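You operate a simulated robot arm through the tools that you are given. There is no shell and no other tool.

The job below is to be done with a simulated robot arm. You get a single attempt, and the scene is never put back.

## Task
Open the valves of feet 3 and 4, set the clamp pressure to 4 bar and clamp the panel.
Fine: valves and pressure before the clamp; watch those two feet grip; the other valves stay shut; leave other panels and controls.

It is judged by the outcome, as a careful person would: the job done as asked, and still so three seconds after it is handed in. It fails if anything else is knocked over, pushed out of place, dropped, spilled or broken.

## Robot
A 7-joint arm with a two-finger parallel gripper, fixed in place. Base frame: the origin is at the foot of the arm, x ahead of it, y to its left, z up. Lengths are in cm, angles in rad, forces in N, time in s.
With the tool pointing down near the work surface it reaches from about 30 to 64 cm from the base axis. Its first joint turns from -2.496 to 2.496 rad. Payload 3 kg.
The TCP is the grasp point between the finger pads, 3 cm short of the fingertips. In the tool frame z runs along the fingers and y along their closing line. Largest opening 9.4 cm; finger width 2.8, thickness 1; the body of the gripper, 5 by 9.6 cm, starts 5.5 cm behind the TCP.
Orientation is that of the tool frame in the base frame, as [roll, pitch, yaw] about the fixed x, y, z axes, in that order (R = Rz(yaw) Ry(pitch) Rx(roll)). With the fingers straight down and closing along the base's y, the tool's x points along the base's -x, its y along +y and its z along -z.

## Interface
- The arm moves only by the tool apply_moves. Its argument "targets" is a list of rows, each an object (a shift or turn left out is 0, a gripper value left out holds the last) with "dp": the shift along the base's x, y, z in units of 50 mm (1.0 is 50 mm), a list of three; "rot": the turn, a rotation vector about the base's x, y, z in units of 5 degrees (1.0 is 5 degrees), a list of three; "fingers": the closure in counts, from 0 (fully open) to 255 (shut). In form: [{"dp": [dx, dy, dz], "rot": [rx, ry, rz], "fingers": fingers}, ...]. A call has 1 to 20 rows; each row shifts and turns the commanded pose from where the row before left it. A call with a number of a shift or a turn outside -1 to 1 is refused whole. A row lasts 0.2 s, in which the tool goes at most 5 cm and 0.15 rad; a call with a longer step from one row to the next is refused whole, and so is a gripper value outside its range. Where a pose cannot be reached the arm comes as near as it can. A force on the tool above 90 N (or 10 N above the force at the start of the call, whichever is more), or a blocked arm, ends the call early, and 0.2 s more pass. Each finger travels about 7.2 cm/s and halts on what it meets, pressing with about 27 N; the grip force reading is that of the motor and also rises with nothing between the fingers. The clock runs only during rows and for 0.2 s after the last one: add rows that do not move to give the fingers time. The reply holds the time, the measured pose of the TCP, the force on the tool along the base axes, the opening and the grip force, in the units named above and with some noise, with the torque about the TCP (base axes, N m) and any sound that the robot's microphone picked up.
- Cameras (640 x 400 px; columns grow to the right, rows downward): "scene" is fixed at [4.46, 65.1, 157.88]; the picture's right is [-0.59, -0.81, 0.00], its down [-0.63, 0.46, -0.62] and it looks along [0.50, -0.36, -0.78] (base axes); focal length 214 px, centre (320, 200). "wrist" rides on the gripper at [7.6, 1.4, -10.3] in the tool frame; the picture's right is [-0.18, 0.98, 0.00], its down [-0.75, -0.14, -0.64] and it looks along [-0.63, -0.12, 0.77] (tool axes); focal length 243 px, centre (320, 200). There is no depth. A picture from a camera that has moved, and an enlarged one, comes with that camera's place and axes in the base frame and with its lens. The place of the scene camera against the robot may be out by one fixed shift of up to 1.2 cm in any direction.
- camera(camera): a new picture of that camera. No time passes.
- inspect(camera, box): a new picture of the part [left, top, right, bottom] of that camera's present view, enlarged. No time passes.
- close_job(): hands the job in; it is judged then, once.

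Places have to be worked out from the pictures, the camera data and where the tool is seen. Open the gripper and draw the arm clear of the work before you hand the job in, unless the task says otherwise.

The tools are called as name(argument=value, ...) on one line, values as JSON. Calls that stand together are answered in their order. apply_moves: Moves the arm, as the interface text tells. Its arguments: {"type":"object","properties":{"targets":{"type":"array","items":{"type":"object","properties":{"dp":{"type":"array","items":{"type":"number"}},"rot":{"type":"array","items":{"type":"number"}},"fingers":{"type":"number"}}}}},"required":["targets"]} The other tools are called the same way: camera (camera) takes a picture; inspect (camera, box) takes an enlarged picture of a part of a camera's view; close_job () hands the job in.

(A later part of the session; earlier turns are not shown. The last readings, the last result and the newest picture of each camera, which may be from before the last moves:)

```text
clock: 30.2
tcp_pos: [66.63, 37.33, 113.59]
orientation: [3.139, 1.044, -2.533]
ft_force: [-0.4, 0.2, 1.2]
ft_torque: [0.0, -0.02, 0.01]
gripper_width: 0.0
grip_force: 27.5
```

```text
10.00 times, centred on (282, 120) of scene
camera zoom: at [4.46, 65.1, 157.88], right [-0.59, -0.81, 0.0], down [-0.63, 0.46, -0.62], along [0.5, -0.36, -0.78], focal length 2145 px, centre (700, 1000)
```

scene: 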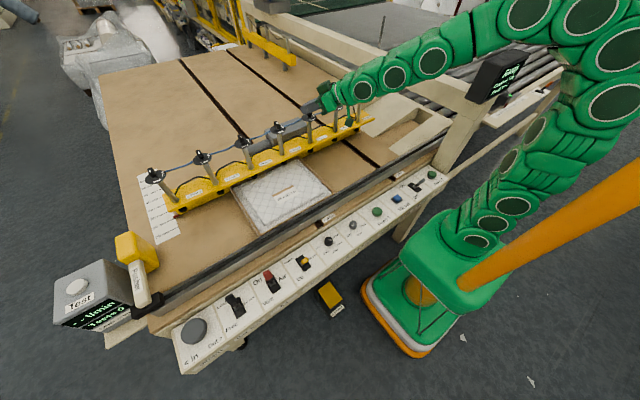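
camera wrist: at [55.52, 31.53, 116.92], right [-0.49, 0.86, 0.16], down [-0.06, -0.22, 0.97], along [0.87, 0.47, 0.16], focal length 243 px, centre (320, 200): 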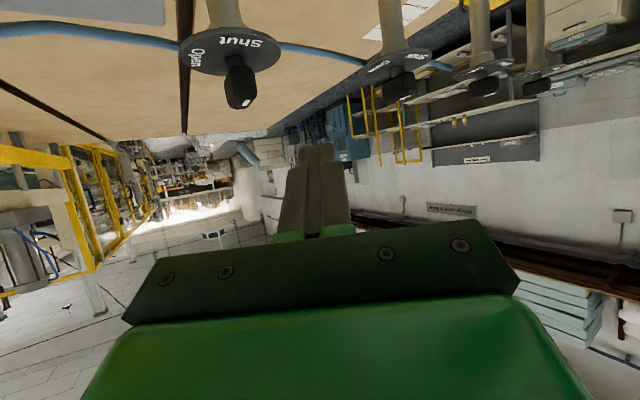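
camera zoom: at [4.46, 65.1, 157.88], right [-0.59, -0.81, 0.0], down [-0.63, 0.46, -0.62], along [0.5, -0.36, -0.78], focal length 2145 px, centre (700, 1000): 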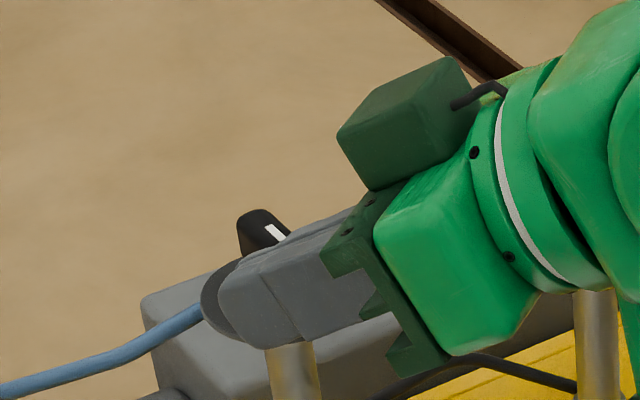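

The computed and seen gaps match (about 1.5 cm). I'll start the sweep toward −y against the pointer end in small steps.

apply_moves(targets=[{"dp": [0, -0.15, 0]}, {"dp": [0, -0.136, 0]}, {"dp": [0.015, -0.08, 0]}, {"dp": [0.015, -0.074, 0]}, {}])

inspect(camera="wrist", box=[160, 60, 400, 210])

inspect(camera="scene", box=[250, 100, 314, 140])

```text
clock: 31.4
tcp_pos: [66.81, 35.27, 113.64]
orientation: [3.14, 1.044, -2.531]
ft_force: [0.0, 1.0, -0.5]
ft_torque: [-0.02, -0.01, -0.01]
gripper_width: 0.0
grip_force: 27.0
```

```text
2.67 times, centred on (280, 135) of wrist
camera zoom: at [55.42, 29.23, 112.19], right [-0.49, 0.86, 0.16], down [-0.06, -0.22, 0.97], along [0.87, 0.47, 0.16], focal length 647 px, centre (427, 373)
```

zoom: 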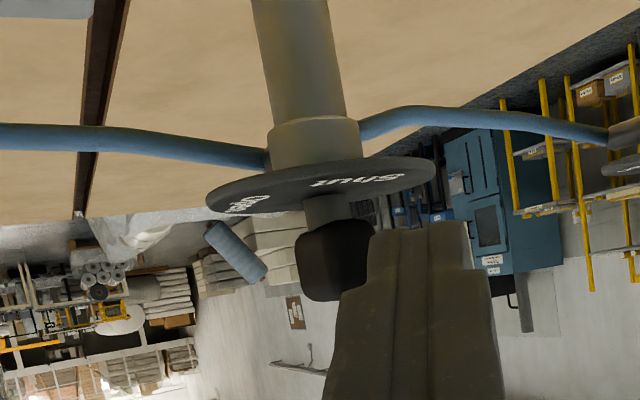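

```text
10.00 times, centred on (282, 120) of scene
camera zoom: at [4.46, 65.1, 157.88], right [-0.59, -0.81, 0.0], down [-0.63, 0.46, -0.62], along [0.5, -0.36, -0.78], focal length 2145 px, centre (700, 1000)
```

zoom: 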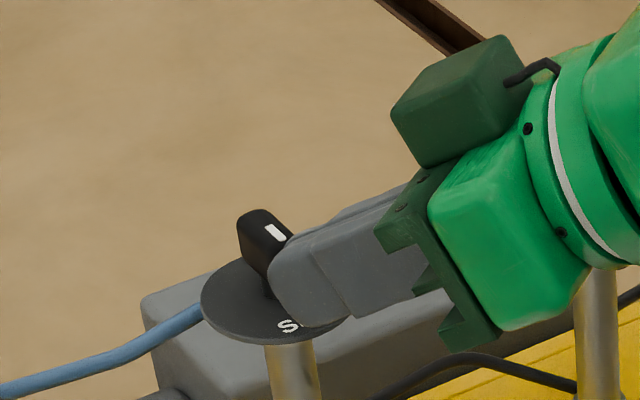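

There is no load yet and the finger is at the knob's front corner. I'll continue the sweep.

apply_moves(targets=[{"dp": [0.02, -0.06, 0]}, {"dp": [0.02, -0.06, 0]}, {"dp": [0.03, -0.07, 0]}, {}])

inspect(camera="wrist", box=[160, 60, 400, 210])

inspect(camera="scene", box=[250, 100, 314, 140])

```text
clock: 32.4
tcp_pos: [67.13, 34.41, 113.61]
orientation: [3.141, 1.046, -2.534]
ft_force: [0.5, -1.0, -0.3]
ft_torque: [0.01, -0.01, -0.02]
gripper_width: 0.01
grip_force: 27.3
```

```text
2.67 times, centred on (280, 135) of wrist
camera zoom: at [55.76, 28.27, 112.2], right [-0.49, 0.86, 0.16], down [-0.06, -0.22, 0.97], along [0.87, 0.47, 0.16], focal length 647 px, centre (427, 373)
```

zoom: 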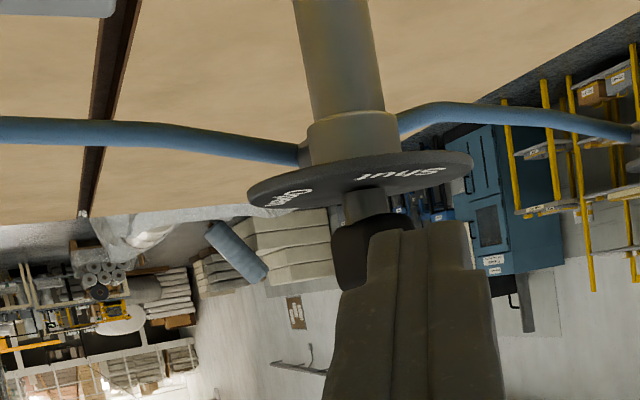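

```text
10.00 times, centred on (282, 120) of scene
camera zoom: at [4.46, 65.1, 157.88], right [-0.59, -0.81, 0.0], down [-0.63, 0.46, -0.62], along [0.5, -0.36, -0.78], focal length 2145 px, centre (700, 1000)
```

zoom: 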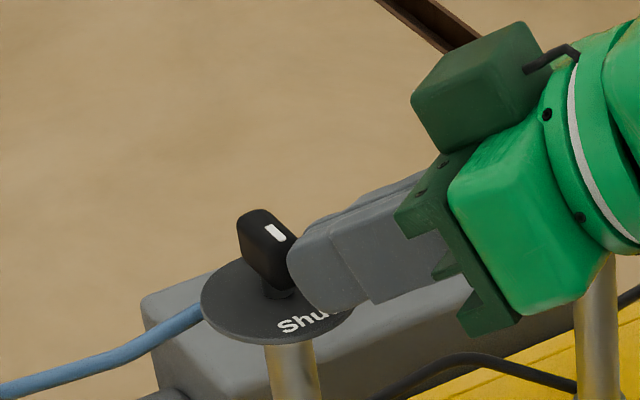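

The finger passed in front of the knob without touching it, so the knob is farther out. Comparing tip and knob in the scene view puts it near (72.05, 36.1). I'll back off to +y, move out by 0.5 cm and look again.

apply_moves(targets=[{"dp": [0, 0.3, 0]}, {"dp": [0, 0.35, 0]}, {"dp": [0.106, 0, 0]}, {}])

inspect(camera="wrist", box=[160, 60, 400, 210])

inspect(camera="scene", box=[250, 100, 314, 140])

```text
clock: 33.4
tcp_pos: [67.55, 37.58, 113.54]
orientation: [3.14, 1.046, -2.531]
ft_force: [0.2, 0.0, 0.2]
ft_torque: [-0.01, -0.01, 0.01]
gripper_width: 0.01
grip_force: 27.1
```

```text
2.67 times, centred on (280, 135) of wrist
camera zoom: at [56.32, 31.53, 112.16], right [-0.49, 0.86, 0.16], down [-0.06, -0.22, 0.97], along [0.87, 0.47, 0.16], focal length 647 px, centre (427, 373)
```

zoom: 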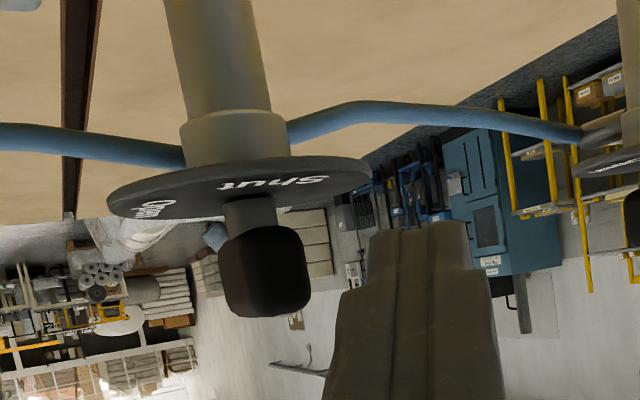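

```text
10.00 times, centred on (282, 120) of scene
camera zoom: at [4.46, 65.1, 157.88], right [-0.59, -0.81, 0.0], down [-0.63, 0.46, -0.62], along [0.5, -0.36, -0.78], focal length 2145 px, centre (700, 1000)
```

zoom: 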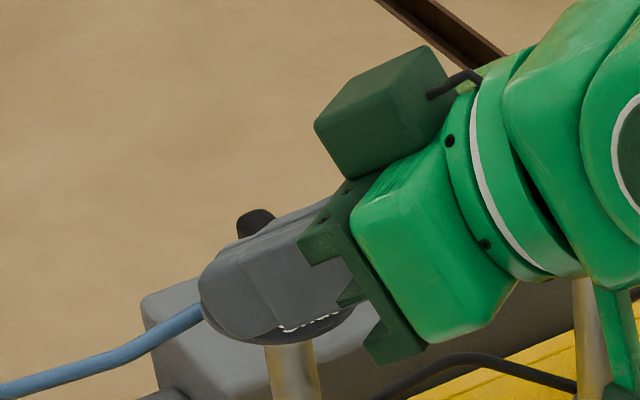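

The finger is now farther out beside the knob and not touching anything. I'll sweep toward −y again in small steps.

apply_moves(targets=[{"dp": [0.02, -0.13, 0]}, {"dp": [0.02, -0.13, 0]}, {"dp": [0, -0.08, 0]}, {"dp": [0, -0.08, 0]}, {}])

inspect(camera="wrist", box=[160, 60, 400, 210])

inspect(camera="scene", box=[250, 100, 314, 140])

```text
clock: 34.6
tcp_pos: [67.73, 35.59, 113.71]
orientation: [-3.141, 1.046, -2.526]
ft_force: [-29.1, 8.7, 2.2]
ft_torque: [0.13, 0.33, 0.45]
gripper_width: 0.0
grip_force: 26.5
```

```text
2.67 times, centred on (280, 135) of wrist
camera zoom: at [56.41, 29.48, 112.28], right [-0.49, 0.86, 0.16], down [-0.06, -0.22, 0.97], along [0.87, 0.47, 0.16], focal length 647 px, centre (427, 373)
```

zoom: 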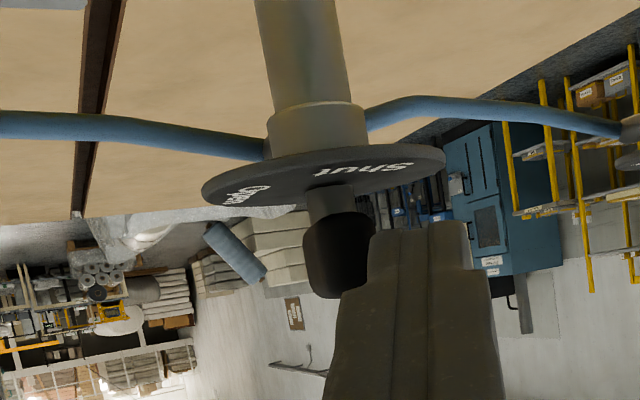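

```text
10.00 times, centred on (282, 120) of scene
camera zoom: at [4.46, 65.1, 157.88], right [-0.59, -0.81, 0.0], down [-0.63, 0.46, -0.62], along [0.5, -0.36, -0.78], focal length 2145 px, centre (700, 1000)
```

zoom: 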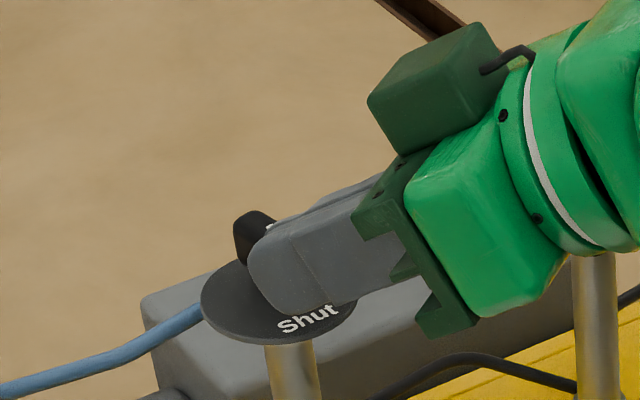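

Contact: about 29 N along x, and the far end of the knob has moved slightly left, so it is starting to rotate. I'll ease −x a little and keep sweeping −y.

apply_moves(targets=[{"dp": [-0.03, -0.05, 0]}, {"dp": [-0.01, -0.06, 0]}, {"dp": [0, -0.05, 0]}, {}])

inspect(camera="wrist", box=[160, 60, 400, 210])

inspect(camera="scene", box=[250, 100, 314, 140])

```text
clock: 35.6
tcp_pos: [67.71, 34.77, 113.67]
orientation: [3.14, 1.046, -2.532]
ft_force: [-0.3, -1.1, -0.5]
ft_torque: [0.03, 0.0, 0.01]
gripper_width: 0.01
grip_force: 27.5
```

```text
2.67 times, centred on (280, 135) of wrist
camera zoom: at [56.4, 28.65, 112.29], right [-0.49, 0.86, 0.16], down [-0.06, -0.22, 0.97], along [0.87, 0.47, 0.16], focal length 647 px, centre (427, 373)
```

zoom: 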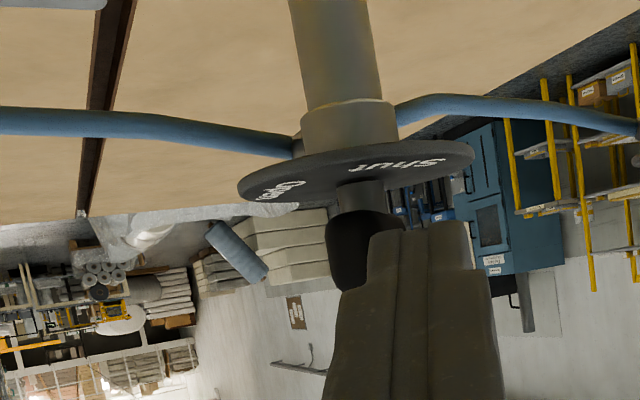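

```text
10.00 times, centred on (282, 120) of scene
camera zoom: at [4.46, 65.1, 157.88], right [-0.59, -0.81, 0.0], down [-0.63, 0.46, -0.62], along [0.5, -0.36, -0.78], focal length 2145 px, centre (700, 1000)
```

zoom: 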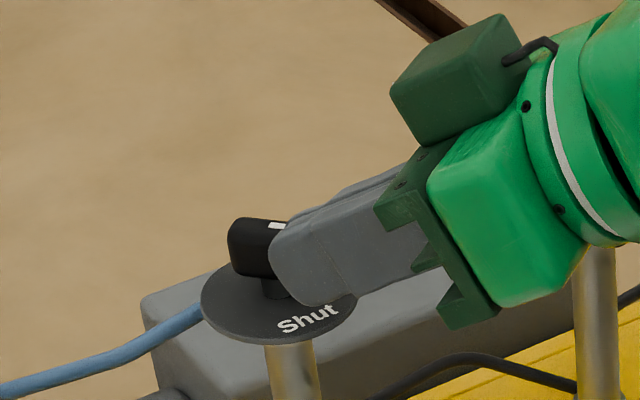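

The knob has rotated to roughly 40°. I'll continue the arc, now pushing more toward +x on the pointer end.

apply_moves(targets=[{"dp": [0.02, -0.04, 0]}, {"dp": [0.04, -0.04, 0]}, {"dp": [0.05, -0.02, 0]}, {}])

inspect(camera="wrist", box=[160, 60, 400, 210])

inspect(camera="scene", box=[250, 100, 314, 140])

```text
clock: 36.6
tcp_pos: [68.14, 34.28, 113.86]
orientation: [3.139, 1.045, -2.532]
ft_force: [-6.0, -2.8, 0.6]
ft_torque: [-0.03, 0.04, -0.01]
gripper_width: 0.0
grip_force: 27.3
```

```text
2.67 times, centred on (280, 135) of wrist
camera zoom: at [56.79, 28.15, 112.3], right [-0.49, 0.86, 0.16], down [-0.06, -0.22, 0.97], along [0.87, 0.47, 0.16], focal length 647 px, centre (427, 373)
```

zoom: 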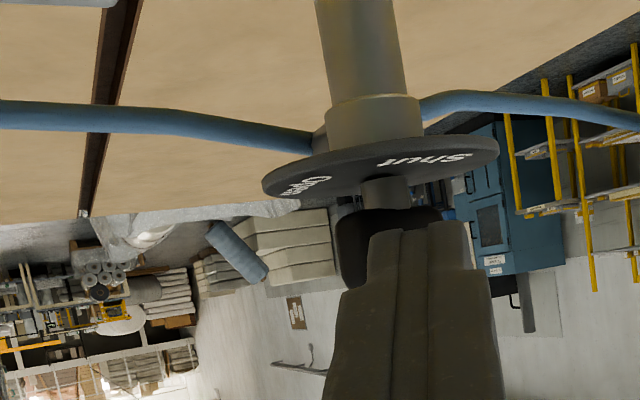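

```text
10.00 times, centred on (282, 120) of scene
camera zoom: at [4.46, 65.1, 157.88], right [-0.59, -0.81, 0.0], down [-0.63, 0.46, -0.62], along [0.5, -0.36, -0.78], focal length 2145 px, centre (700, 1000)
```

zoom: 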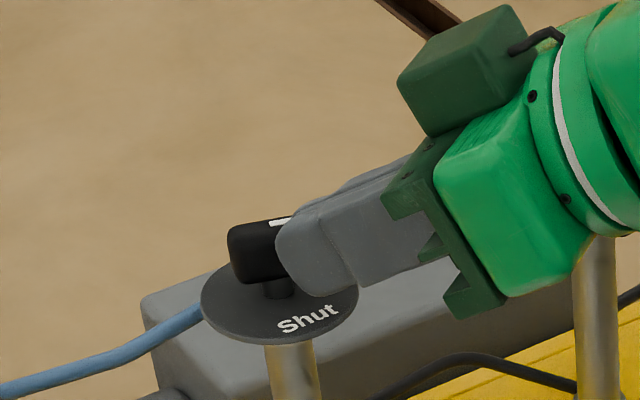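

The pointer slope in the scene view suggests about 78°. I'll push a bit more toward +x on the pointer end.

apply_moves(targets=[{"dp": [0.03, -0.01, 0]}, {"dp": [0.03, 0, 0]}, {}])

inspect(camera="scene", box=[250, 100, 314, 140])

```text
clock: 37.4
tcp_pos: [68.34, 34.22, 113.72]
orientation: [3.139, 1.045, -2.531]
ft_force: [-14.6, -3.4, 3.9]
ft_torque: [0.0, 0.01, 0.04]
gripper_width: 0.02
grip_force: 26.7
```

```text
10.00 times, centred on (282, 120) of scene
camera zoom: at [4.46, 65.1, 157.88], right [-0.59, -0.81, 0.0], down [-0.63, 0.46, -0.62], along [0.5, -0.36, -0.78], focal length 2145 px, centre (700, 1000)
```

zoom: 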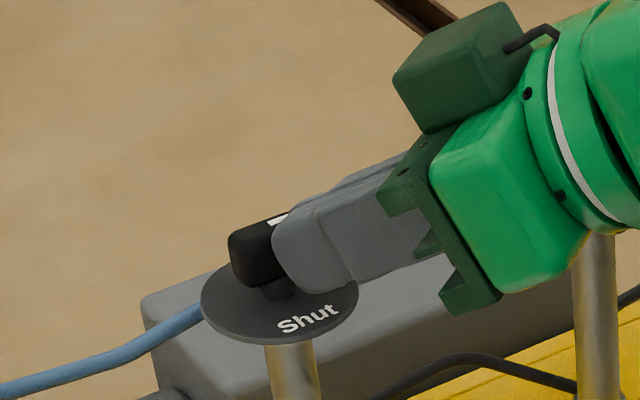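

The mark's slope is now close to the "Open" direction. I'll retreat and check the knob unobstructed.

apply_moves(targets=[{"dp": [-0.3, -0.05, 0.1]}, {"dp": [-0.6, -0.4, 0.4]}, {"dp": [-0.3, -0.2, 0.5]}, {}])

inspect(camera="scene", box=[230, 100, 310, 150])

camera(camera="wrist")

```text
clock: 38.4
tcp_pos: [62.46, 31.01, 118.84]
orientation: [3.14, 1.045, -2.532]
ft_force: [0.1, 0.4, -0.6]
ft_torque: [0.0, -0.03, 0.03]
gripper_width: 0.0
grip_force: 27.0
```

```text
8.00 times, centred on (270, 125) of scene
camera zoom: at [4.46, 65.1, 157.88], right [-0.59, -0.81, 0.0], down [-0.63, 0.46, -0.62], along [0.5, -0.36, -0.78], focal length 1716 px, centre (720, 800)
```

zoom: 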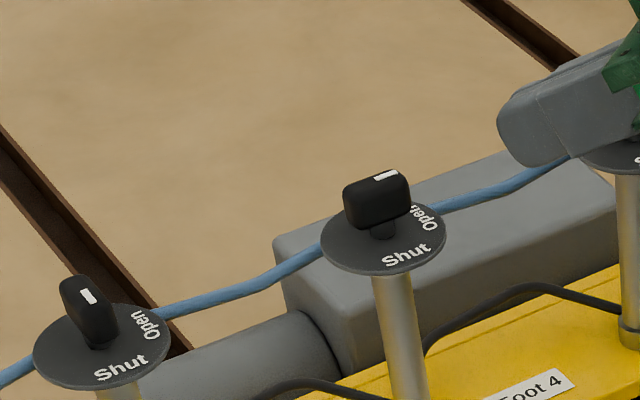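

```text
taken
camera wrist: at [51.14, 24.88, 117.41], right [-0.49, 0.86, 0.16], down [-0.06, -0.22, 0.97], along [0.87, 0.47, 0.16], focal length 243 px, centre (320, 200)
```

wrist: 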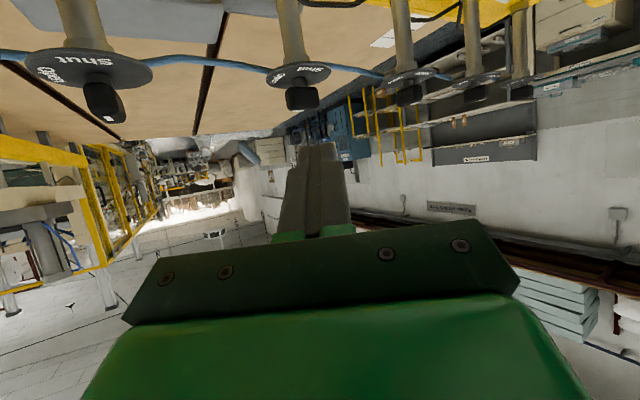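

Knob 4 has turned nearly to "Open". I'll zoom harder to measure the angle against the label.

inspect(camera="scene", box=[266, 115, 290, 135])

inspect(camera="wrist", box=[250, 40, 346, 120])

inspect(camera="scene", box=[440, 40, 560, 115])

```text
16.00 times, centred on (278, 125) of scene
camera zoom: at [4.46, 65.1, 157.88], right [-0.59, -0.81, 0.0], down [-0.63, 0.46, -0.62], along [0.5, -0.36, -0.78], focal length 3432 px, centre (992, 1400)
```

zoom: 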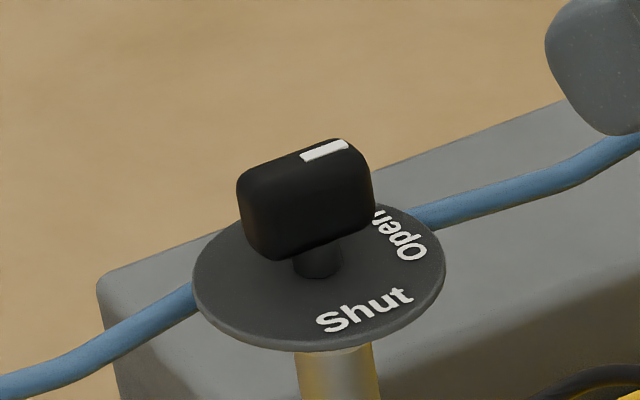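

```text
5.00 times, centred on (298, 80) of wrist
camera zoom: at [51.14, 24.88, 117.41], right [-0.49, 0.86, 0.16], down [-0.06, -0.22, 0.97], along [0.87, 0.47, 0.16], focal length 1213 px, centre (430, 800)
```

zoom: 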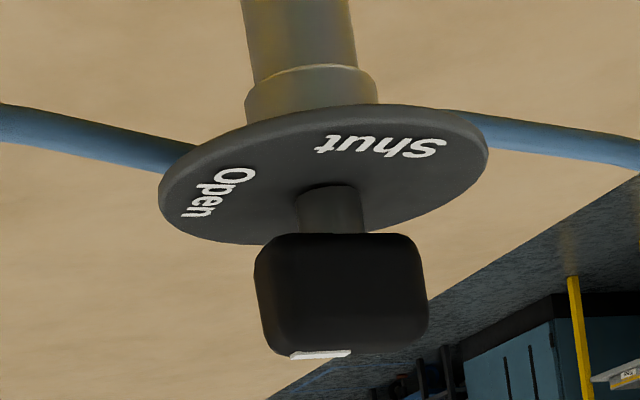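

```text
5.33 times, centred on (500, 78) of scene
camera zoom: at [4.46, 65.1, 157.88], right [-0.59, -0.81, 0.0], down [-0.63, 0.46, -0.62], along [0.5, -0.36, -0.78], focal length 1144 px, centre (-640, 853)
```

zoom: 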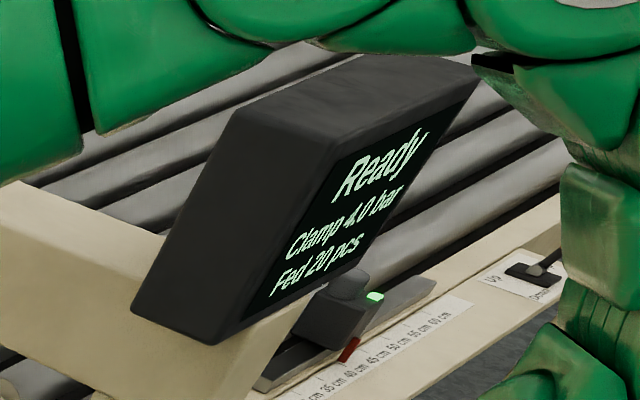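

The display confirms "Clamp 4.0 bar". Knob 4's mark works out at about 82–84°, slightly short of Open, so I'll go back and push the pointer end a little further.

apply_moves(targets=[{"dp": [0.5, 0.35, -0.2]}, {"dp": [0.33, 0.23, -0.3]}, {"dp": [0, 0, -0.3]}, {"dp": [0, 0, -0.22]}, {}, {"dp": [0.15, 0.03, 0]}, {"dp": [0.15, 0.02, 0]}, {"dp": [0.06, 0, 0]}, {}])

inspect(camera="scene", box=[266, 115, 290, 135])

```text
clock: 40.4
tcp_pos: [68.28, 34.19, 113.32]
orientation: [3.139, 1.042, -2.53]
ft_force: [-38.4, -8.8, -2.2]
ft_torque: [-0.09, 0.36, 0.16]
gripper_width: 0.02
grip_force: 27.4
```

```text
16.00 times, centred on (278, 125) of scene
camera zoom: at [4.46, 65.1, 157.88], right [-0.59, -0.81, 0.0], down [-0.63, 0.46, -0.62], along [0.5, -0.36, -0.78], focal length 3432 px, centre (992, 1400)
```

zoom: 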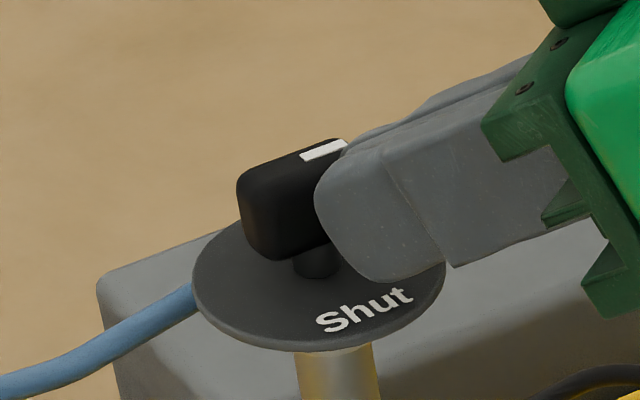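

38 N gives no further motion, so valve 4 is against its open stop. I'll retreat up and move to the matching start position beside knob 3 (14.25 cm to the left), then look.

apply_moves(targets=[{"dp": [-0.3, -0.05, 0.1]}, {"dp": [-0.4, -0.1, 0.4]}, {"dp": [-0.3, 0, 0.5]}, {"dp": [0, 0.6, 0.1]}, {"dp": [0, 0.8, 0]}, {"dp": [0.1, 0.8, 0]}, {"dp": [0.2, 0.8, 0]}, {"dp": [0.3, 0.5, 0]}, {"dp": [0.24, 0.1, 0]}, {}, {}])

camera(camera="wrist")

inspect(camera="scene", box=[220, 105, 300, 155])

```text
clock: 42.8
tcp_pos: [67.68, 51.25, 119.1]
orientation: [3.139, 1.045, -2.533]
ft_force: [-0.4, 0.0, 0.6]
ft_torque: [-0.02, 0.03, 0.0]
gripper_width: 0.0
grip_force: 27.3
```

```text
taken
camera wrist: at [56.33, 45.15, 117.76], right [-0.49, 0.86, 0.16], down [-0.06, -0.22, 0.97], along [0.87, 0.47, 0.16], focal length 243 px, centre (320, 200)
```

wrist: 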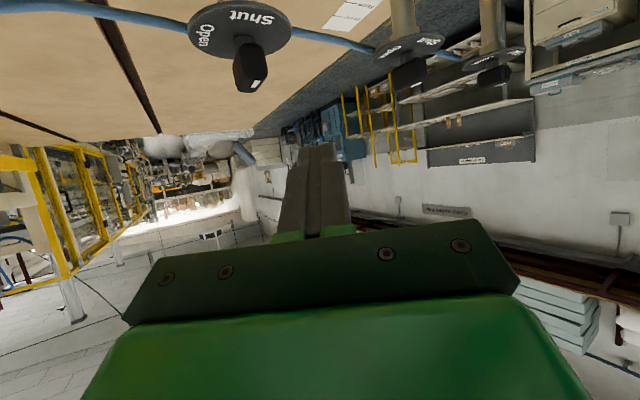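

```text
8.00 times, centred on (260, 130) of scene
camera zoom: at [4.46, 65.1, 157.88], right [-0.59, -0.81, 0.0], down [-0.63, 0.46, -0.62], along [0.5, -0.36, -0.78], focal length 1716 px, centre (800, 760)
```

zoom: 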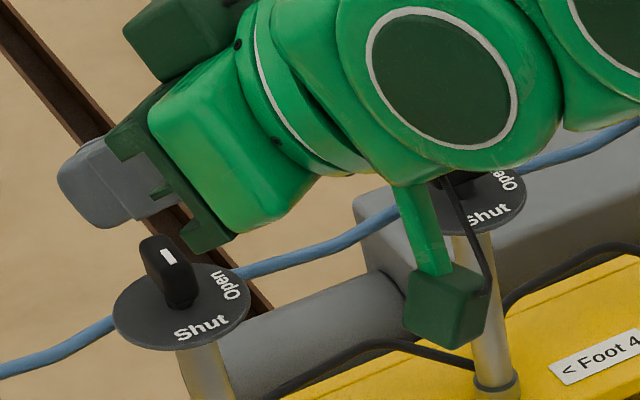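

I'll enlarge knob 3 in the wrist view to fix its position relative to the verified knob 4.

inspect(camera="wrist", box=[160, 0, 320, 100])

```text
4.00 times, centred on (240, 50) of wrist
camera zoom: at [56.33, 45.15, 117.76], right [-0.49, 0.86, 0.16], down [-0.06, -0.22, 0.97], along [0.87, 0.47, 0.16], focal length 970 px, centre (640, 800)
```

zoom: 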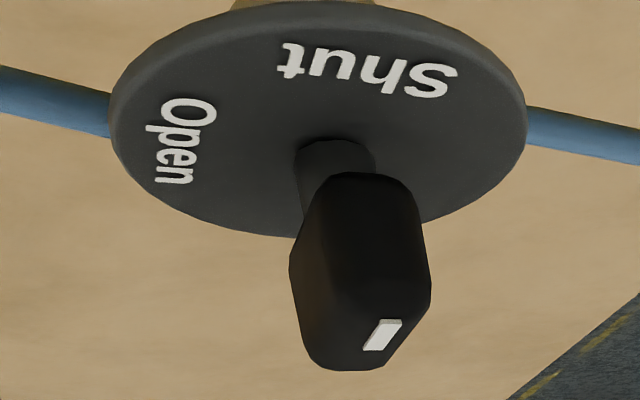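

The image agrees with a spacing of 14.2 cm, so I can use the same path as for knob 4. I'll lower beside knob 3.

apply_moves(targets=[{"dp": [-0.02, 0.11, 0]}, {"dp": [0, 0, -0.4]}, {"dp": [0, 0, -0.4]}, {"dp": [0, 0, -0.28]}, {}, {}])

inspect(camera="wrist", box=[160, 60, 400, 210])

inspect(camera="scene", box=[214, 115, 278, 155])

camera(camera="scene")

```text
clock: 44.2
tcp_pos: [67.63, 51.95, 113.66]
orientation: [3.139, 1.045, -2.531]
ft_force: [0.4, 0.2, 0.2]
ft_torque: [-0.02, -0.01, 0.04]
gripper_width: 0.01
grip_force: 27.0
```

```text
2.67 times, centred on (280, 135) of wrist
camera zoom: at [56.22, 45.93, 112.27], right [-0.49, 0.86, 0.16], down [-0.06, -0.22, 0.97], along [0.87, 0.47, 0.16], focal length 647 px, centre (427, 373)
```

zoom: 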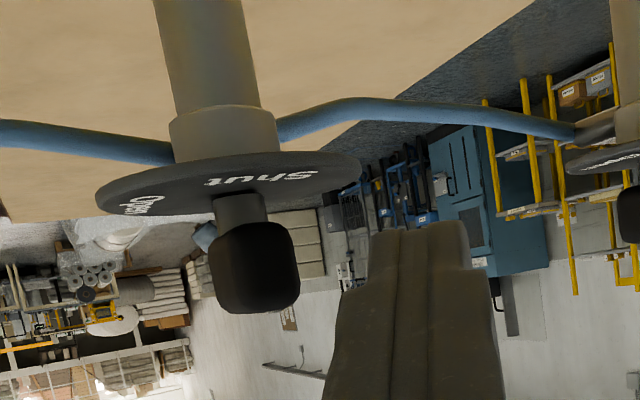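

```text
10.00 times, centred on (246, 135) of scene
camera zoom: at [4.46, 65.1, 157.88], right [-0.59, -0.81, 0.0], down [-0.63, 0.46, -0.62], along [0.5, -0.36, -0.78], focal length 2145 px, centre (1060, 850)
```

zoom: 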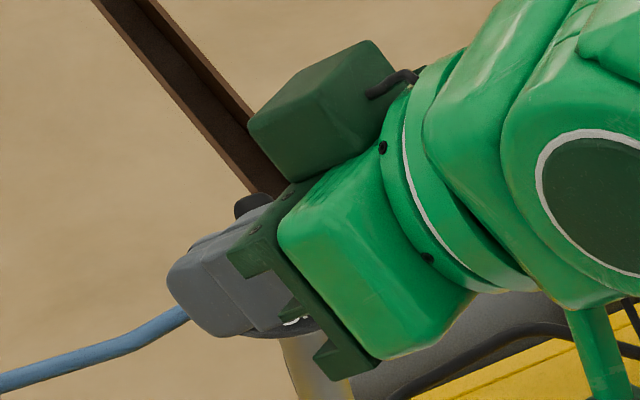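

```text
taken
```

scene: 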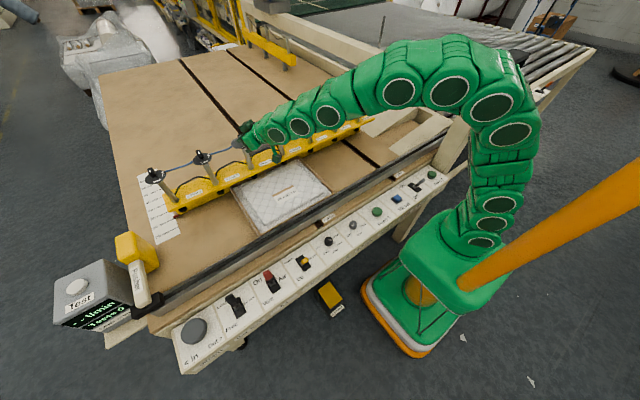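

The gap matches the knob 4 case. I'll sweep −y the same way until contact.

apply_moves(targets=[{"dp": [0.02, -0.15, 0]}, {"dp": [0.01, -0.144, 0]}, {"dp": [-0.01, -0.08, 0]}, {"dp": [-0.02, -0.08, 0]}, {"dp": [-0.02, -0.05, 0]}, {}])

inspect(camera="wrist", box=[160, 60, 400, 210])

inspect(camera="scene", box=[214, 115, 278, 155])

```text
clock: 45.6
tcp_pos: [67.46, 49.31, 113.63]
orientation: [3.14, 1.046, -2.531]
ft_force: [-1.1, -0.3, -0.3]
ft_torque: [0.04, -0.05, -0.02]
gripper_width: 0.0
grip_force: 26.9
```

```text
2.67 times, centred on (280, 135) of wrist
camera zoom: at [56.15, 43.28, 112.24], right [-0.49, 0.86, 0.16], down [-0.06, -0.22, 0.97], along [0.87, 0.47, 0.16], focal length 647 px, centre (427, 373)
```

zoom: 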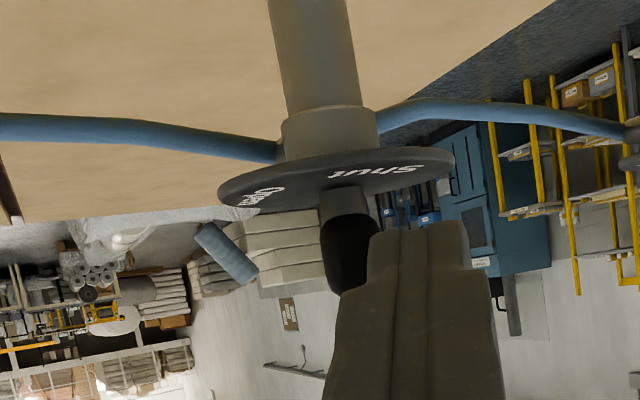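

```text
10.00 times, centred on (246, 135) of scene
camera zoom: at [4.46, 65.1, 157.88], right [-0.59, -0.81, 0.0], down [-0.63, 0.46, -0.62], along [0.5, -0.36, -0.78], focal length 2145 px, centre (1060, 850)
```

zoom: 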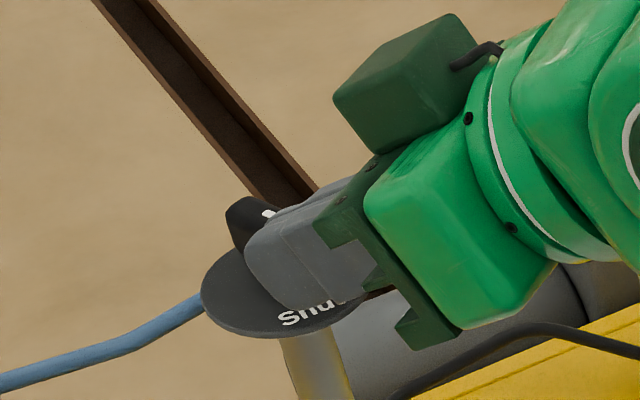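

Knob 3 is rotating. I'll continue the arc: −y, then +x.

apply_moves(targets=[{"dp": [0.0, -0.07, 0]}, {"dp": [0.03, -0.05, 0]}, {"dp": [0.05, -0.05, 0]}, {"dp": [0.05, -0.02, 0]}, {}])

inspect(camera="scene", box=[214, 115, 278, 155])

inspect(camera="wrist", box=[160, 60, 400, 210])

```text
clock: 46.8
tcp_pos: [68.02, 48.48, 113.63]
orientation: [3.139, 1.045, -2.534]
ft_force: [-5.5, -3.1, 3.0]
ft_torque: [0.0, -0.02, -0.04]
gripper_width: 0.0
grip_force: 26.7
```

```text
10.00 times, centred on (246, 135) of scene
camera zoom: at [4.46, 65.1, 157.88], right [-0.59, -0.81, 0.0], down [-0.63, 0.46, -0.62], along [0.5, -0.36, -0.78], focal length 2145 px, centre (1060, 850)
```

zoom: 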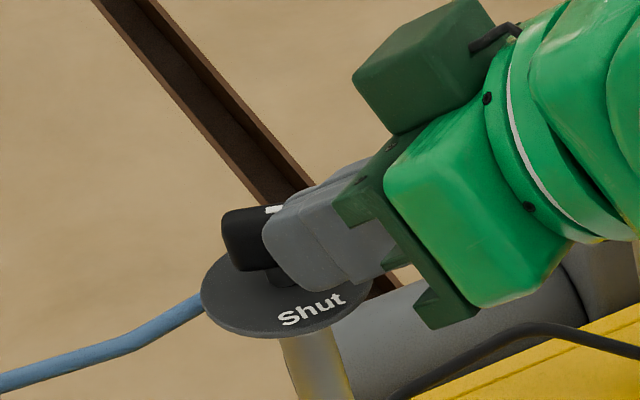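

```text
2.67 times, centred on (280, 135) of wrist
camera zoom: at [56.73, 42.39, 112.26], right [-0.49, 0.86, 0.16], down [-0.06, -0.22, 0.97], along [0.87, 0.47, 0.16], focal length 647 px, centre (427, 373)
```

zoom: 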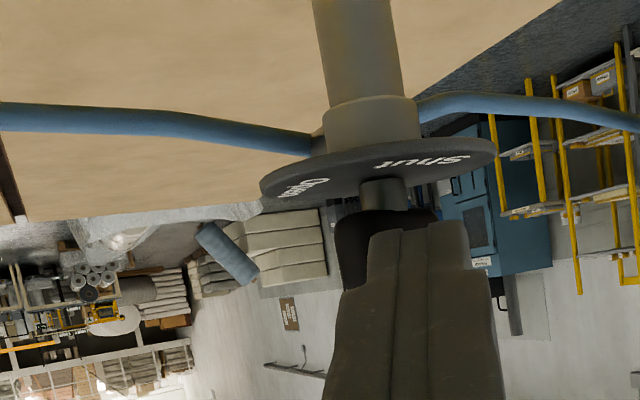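

The knob is at roughly 65–70°. I'll push +x in small steps until the force shows the stop.

apply_moves(targets=[{"dp": [0.03, 0, 0]}, {"dp": [0.03, 0, 0]}, {"dp": [0.03, 0, 0]}, {}])

inspect(camera="scene", box=[230, 128, 254, 148])

```text
clock: 47.8
tcp_pos: [68.44, 48.51, 113.7]
orientation: [3.139, 1.044, -2.532]
ft_force: [-33.1, -14.2, 4.0]
ft_torque: [-0.09, 0.21, -0.13]
gripper_width: 0.01
grip_force: 27.4
```

```text
16.00 times, centred on (242, 138) of scene
camera zoom: at [4.46, 65.1, 157.88], right [-0.59, -0.81, 0.0], down [-0.63, 0.46, -0.62], along [0.5, -0.36, -0.78], focal length 3432 px, centre (1568, 1192)
```

zoom: 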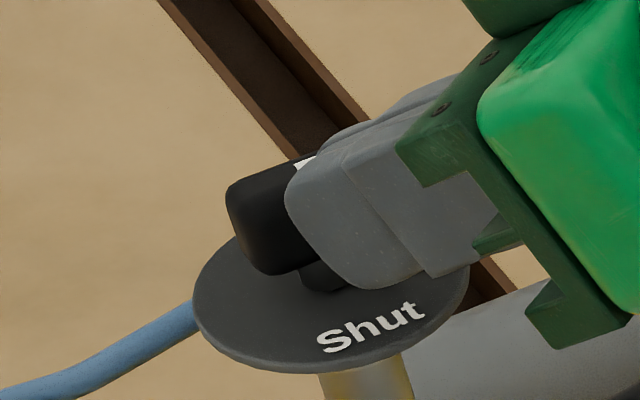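

The force has risen to 36 N, like the stop on knob 4. I'll retreat the arm back and up, then inspect both valves.

apply_moves(targets=[{"dp": [-0.3, -0.05, 0.1]}, {"dp": [-0.5, -0.3, 0.5]}, {"dp": [-0.6, -0.5, 0.5]}, {"dp": [-0.7, -0.6, 0.3]}, {"dp": [-0.7, -0.6, 0]}, {"dp": [-0.5, -0.6, 0]}, {}])

inspect(camera="scene", box=[230, 128, 254, 148])

inspect(camera="scene", box=[266, 115, 290, 135])

camera(camera="scene")

camera(camera="wrist")

```text
clock: 49.4
tcp_pos: [51.93, 34.94, 120.73]
orientation: [3.14, 1.045, -2.532]
ft_force: [0.1, -0.6, -0.3]
ft_torque: [0.05, 0.0, 0.0]
gripper_width: 0.0
grip_force: 27.1
```

```text
16.00 times, centred on (242, 138) of scene
camera zoom: at [4.46, 65.1, 157.88], right [-0.59, -0.81, 0.0], down [-0.63, 0.46, -0.62], along [0.5, -0.36, -0.78], focal length 3432 px, centre (1568, 1192)
```

zoom: 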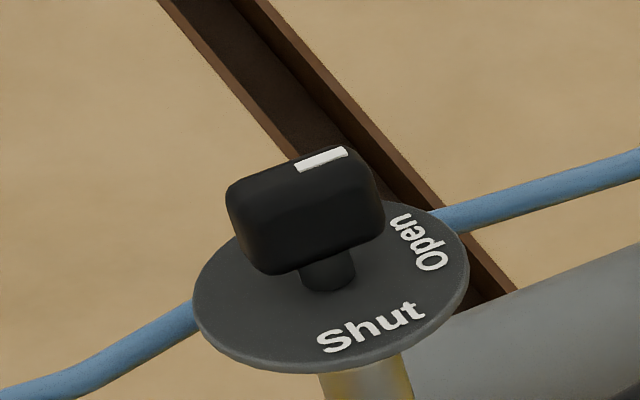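

```text
16.00 times, centred on (278, 125) of scene
camera zoom: at [4.46, 65.1, 157.88], right [-0.59, -0.81, 0.0], down [-0.63, 0.46, -0.62], along [0.5, -0.36, -0.78], focal length 3432 px, centre (992, 1400)
```

zoom: 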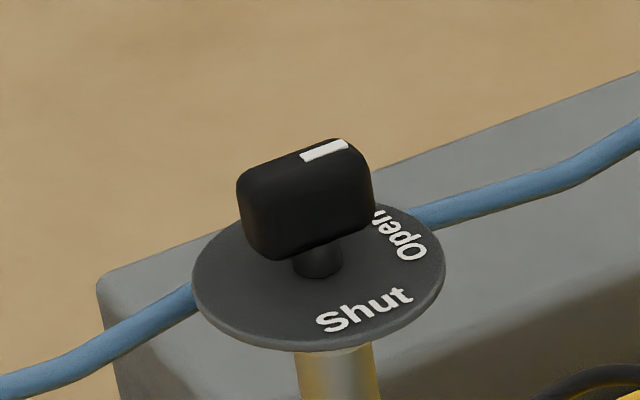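

```text
taken
```

scene: 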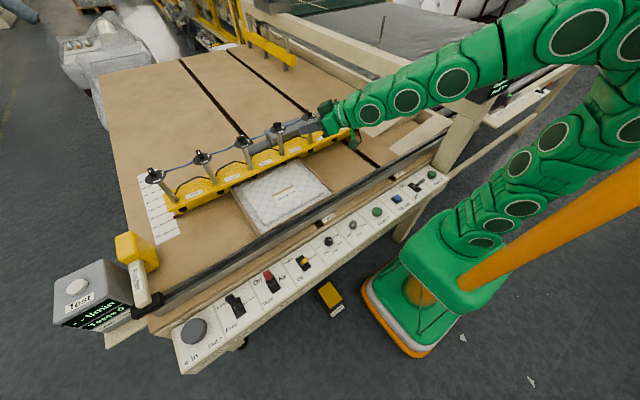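

```text
taken
camera wrist: at [40.52, 28.79, 119.5], right [-0.49, 0.86, 0.16], down [-0.06, -0.22, 0.97], along [0.87, 0.47, 0.16], focal length 243 px, centre (320, 200)
```

wrist: 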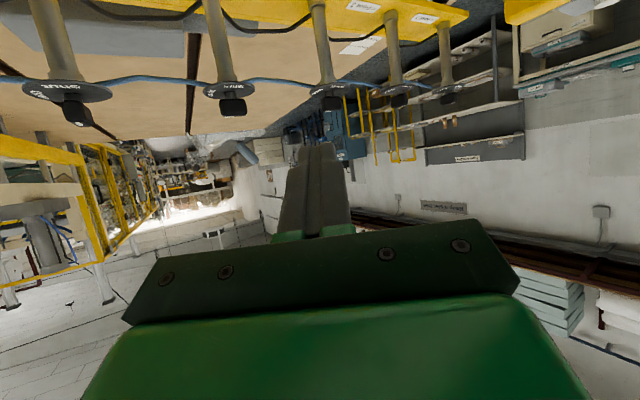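

Both valve pointers now rest at the same Open angle. The clamp lever pivots near (33.2, 52.1, 80), with its tip at about (31, 52, 88) leaning to "Up" (−x). I'll bring the tool back to vertical and square it, then go above the lever's −x side.

apply_moves(targets=[{"dp": [-0.5, -0.3, 0.1], "rot": [-0.574, 0.819, 0]}, {"dp": [-0.5, -0.3, 0.1], "rot": [-0.574, 0.819, 0]}, {"dp": [-0.5, -0.2, 0], "rot": [-0.574, 0.819, 0]}, {"dp": [-0.5, -0.1, 0], "rot": [-0.574, 0.819, 0]}, {"dp": [-0.3, 0, 0], "rot": [-0.574, 0.819, 0]}, {"dp": [-0.3, 0, 0], "rot": [-0.574, 0.819, 0]}, {"rot": [-0.574, 0.819, 0]}, {"rot": [-0.574, 0.819, 0]}, {"rot": [-0.574, 0.819, 0]}, {"rot": [-0.574, 0.819, 0]}, {"rot": [-0.574, 0.819, 0]}, {"rot": [-0.574, 0.819, 0]}, {"rot": [0, 0, -1]}, {"rot": [0, 0, -1]}, {"rot": [0, 0, -1]}, {"rot": [0, 0, -1]}, {"rot": [0, 0, -1]}, {"rot": [0, 0, -1]}, {"rot": [0, 0, -1]}, {}])

```text
clock: 53.6
tcp_pos: [39.02, 30.68, 121.65]
orientation: [3.141, 0.001, 3.141]
ft_force: [0.0, 0.9, 0.3]
ft_torque: [0.0, 0.0, 0.0]
gripper_width: 0.02
grip_force: 27.2
```

The tool is vertical and square. I'll move to above the −x side of the clamp lever at z≈100 and look.

apply_moves(targets=[{"dp": [-0.4, 0.4, -0.3]}, {"dp": [-0.4, 0.6, -0.4]}, {"dp": [-0.4, 0.6, -0.5]}, {"dp": [-0.4, 0.6, -0.6]}, {"dp": [-0.4, 0.6, -0.6]}, {"dp": [-0.3, 0.6, -0.6]}, {"dp": [-0.1, 0.5, -0.6]}, {"dp": [0, 0.38, -0.4]}, {}, {}])

camera(camera="wrist")

inspect(camera="scene", box=[250, 200, 370, 300])

```text
clock: 55.8
tcp_pos: [27.11, 52.23, 101.45]
orientation: [3.14, 0.001, -3.141]
ft_force: [-0.2, -0.1, 0.1]
ft_torque: [-0.03, 0.0, -0.04]
gripper_width: 0.0
grip_force: 27.2
```

```text
taken
camera wrist: at [19.51, 53.62, 111.72], right [0.18, 0.98, 0.0], down [0.75, -0.14, 0.64], along [0.63, -0.12, -0.77], focal length 243 px, centre (320, 200)
```

wrist: 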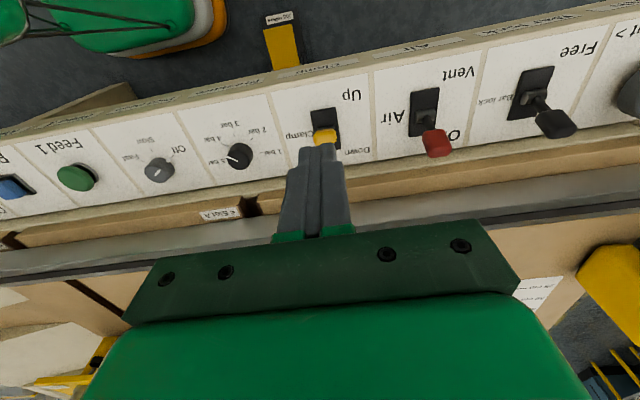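

```text
4.00 times, centred on (310, 250) of scene
camera zoom: at [4.46, 65.1, 157.88], right [-0.59, -0.81, 0.0], down [-0.63, 0.46, -0.62], along [0.5, -0.36, -0.78], focal length 858 px, centre (360, 0)
```

zoom: 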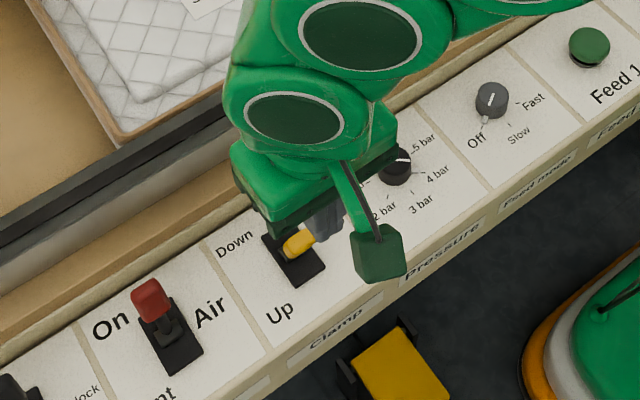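

I'll zoom in on the clamp lever here to recheck its lean and tip position.

inspect(camera="wrist", box=[280, 80, 376, 160])

inspect(camera="wrist", box=[380, 70, 476, 150])

```text
5.00 times, centred on (328, 120) of wrist
camera zoom: at [19.51, 53.62, 111.72], right [0.18, 0.98, 0.0], down [0.75, -0.14, 0.64], along [0.63, -0.12, -0.77], focal length 1213 px, centre (280, 600)
```

zoom: 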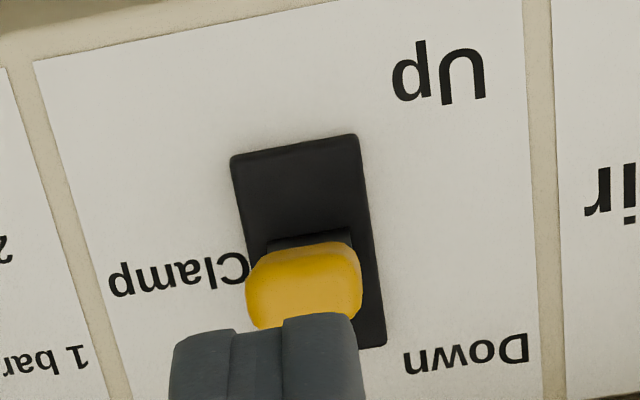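

```text
5.00 times, centred on (428, 110) of wrist
camera zoom: at [19.51, 53.62, 111.72], right [0.18, 0.98, 0.0], down [0.75, -0.14, 0.64], along [0.63, -0.12, -0.77], focal length 1213 px, centre (-220, 650)
```

zoom: 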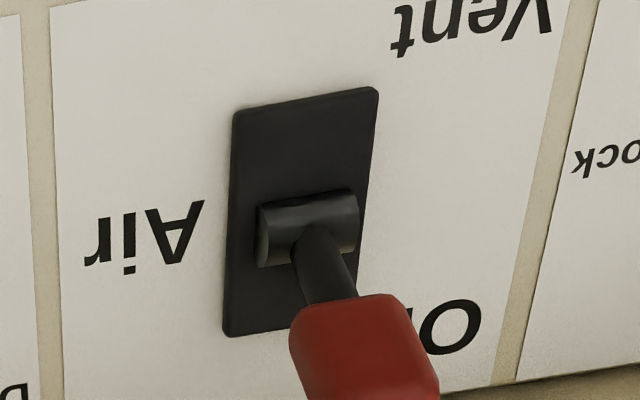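

The lever tip is confirmed at about (30.8, 52, 88), with pivot (33.2, 52, 80). I'll lower the closed fingers on its −x side to z≈88.5 without touching it.

apply_moves(targets=[{"dp": [-0.06, -0.02, 0]}, {"dp": [0, 0, -0.6]}, {"dp": [0, 0, -0.6]}, {"dp": [0, 0, -0.6]}, {"dp": [0, 0, -0.5]}, {"dp": [0, 0, -0.3]}, {}])

inspect(camera="wrist", box=[240, 80, 400, 200])

inspect(camera="scene", box=[270, 220, 350, 290])

```text
clock: 57.4
tcp_pos: [26.79, 52.04, 88.76]
orientation: [-3.141, 0.0, 3.14]
ft_force: [-0.2, -0.2, -0.6]
ft_torque: [-0.03, 0.0, -0.01]
gripper_width: 0.01
grip_force: 27.2
```

```text
3.33 times, centred on (320, 140) of wrist
camera zoom: at [19.11, 53.5, 99.04], right [0.18, 0.98, 0.0], down [0.75, -0.14, 0.64], along [0.63, -0.12, -0.77], focal length 809 px, centre (320, 400)
```

zoom: 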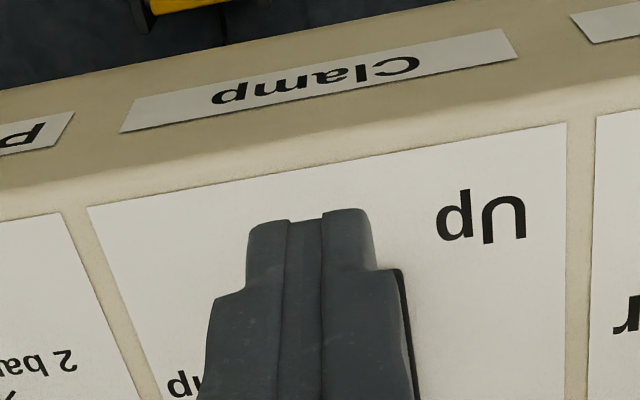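

```text
5.71 times, centred on (310, 255) of scene
camera zoom: at [4.46, 65.1, 157.88], right [-0.59, -0.81, 0.0], down [-0.63, 0.46, -0.62], along [0.5, -0.36, -0.78], focal length 1226 px, centre (377, -114)
```

zoom: 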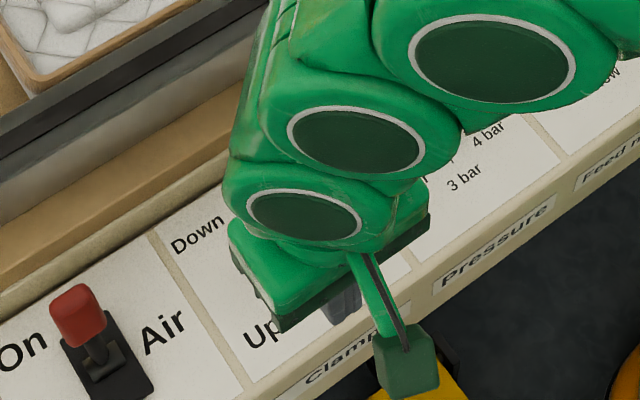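

The finger is in front of the lever, clear and with no load. I'll push +x gradually, toward "Down".

apply_moves(targets=[{"dp": [0.15, 0, 0]}, {"dp": [0.15, 0, 0]}, {"dp": [0.1, 0, 0]}, {"dp": [0.1, 0, 0]}, {"dp": [0.1, 0, 0]}, {}])

camera(camera="wrist")

```text
clock: 58.8
tcp_pos: [29.61, 52.05, 88.54]
orientation: [3.141, -0.001, 3.141]
ft_force: [-0.7, -0.5, 0.3]
ft_torque: [-0.01, 0.02, -0.02]
gripper_width: 0.0
grip_force: 27.0
```

```text
taken
camera wrist: at [21.98, 53.5, 98.91], right [0.18, 0.98, 0.0], down [0.75, -0.14, 0.64], along [0.63, -0.12, -0.77], focal length 243 px, centre (320, 200)
```

wrist: 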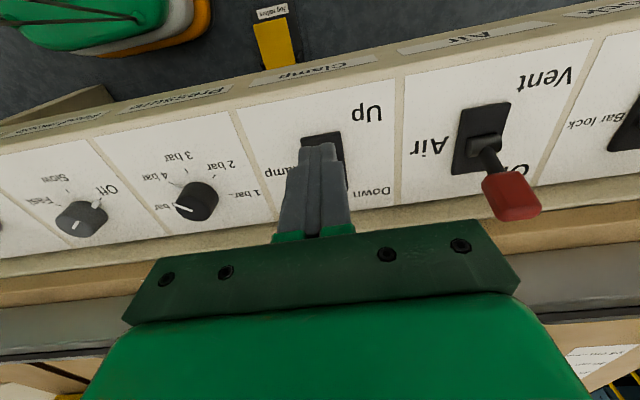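

There is no contact load yet. I'll continue +x in small steps.

apply_moves(targets=[{"dp": [0.1, 0, 0]}, {"dp": [0.1, 0, 0]}, {"dp": [0.1, 0, 0]}, {}])

inspect(camera="wrist", box=[160, 100, 400, 250])

camera(camera="scene")

```text
clock: 59.8
tcp_pos: [31.16, 51.99, 88.62]
orientation: [-3.14, 0.0, -3.141]
ft_force: [-0.4, 0.1, 0.4]
ft_torque: [-0.02, 0.02, 0.01]
gripper_width: 0.0
grip_force: 26.8
```

```text
2.67 times, centred on (280, 175) of wrist
camera zoom: at [23.48, 53.46, 98.91], right [0.18, 0.98, 0.0], down [0.75, -0.14, 0.64], along [0.63, -0.12, -0.77], focal length 647 px, centre (427, 267)
```

zoom: 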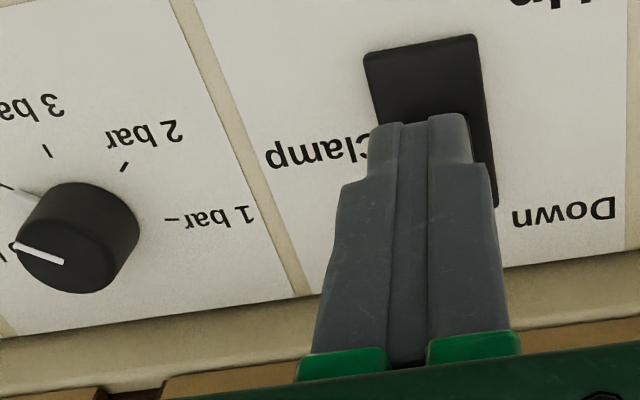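

```text
taken
```

scene: 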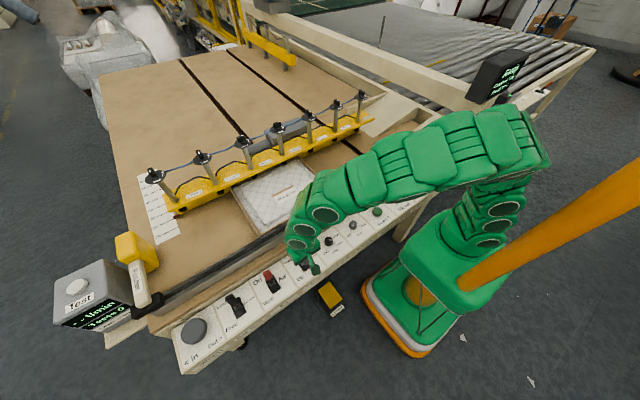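

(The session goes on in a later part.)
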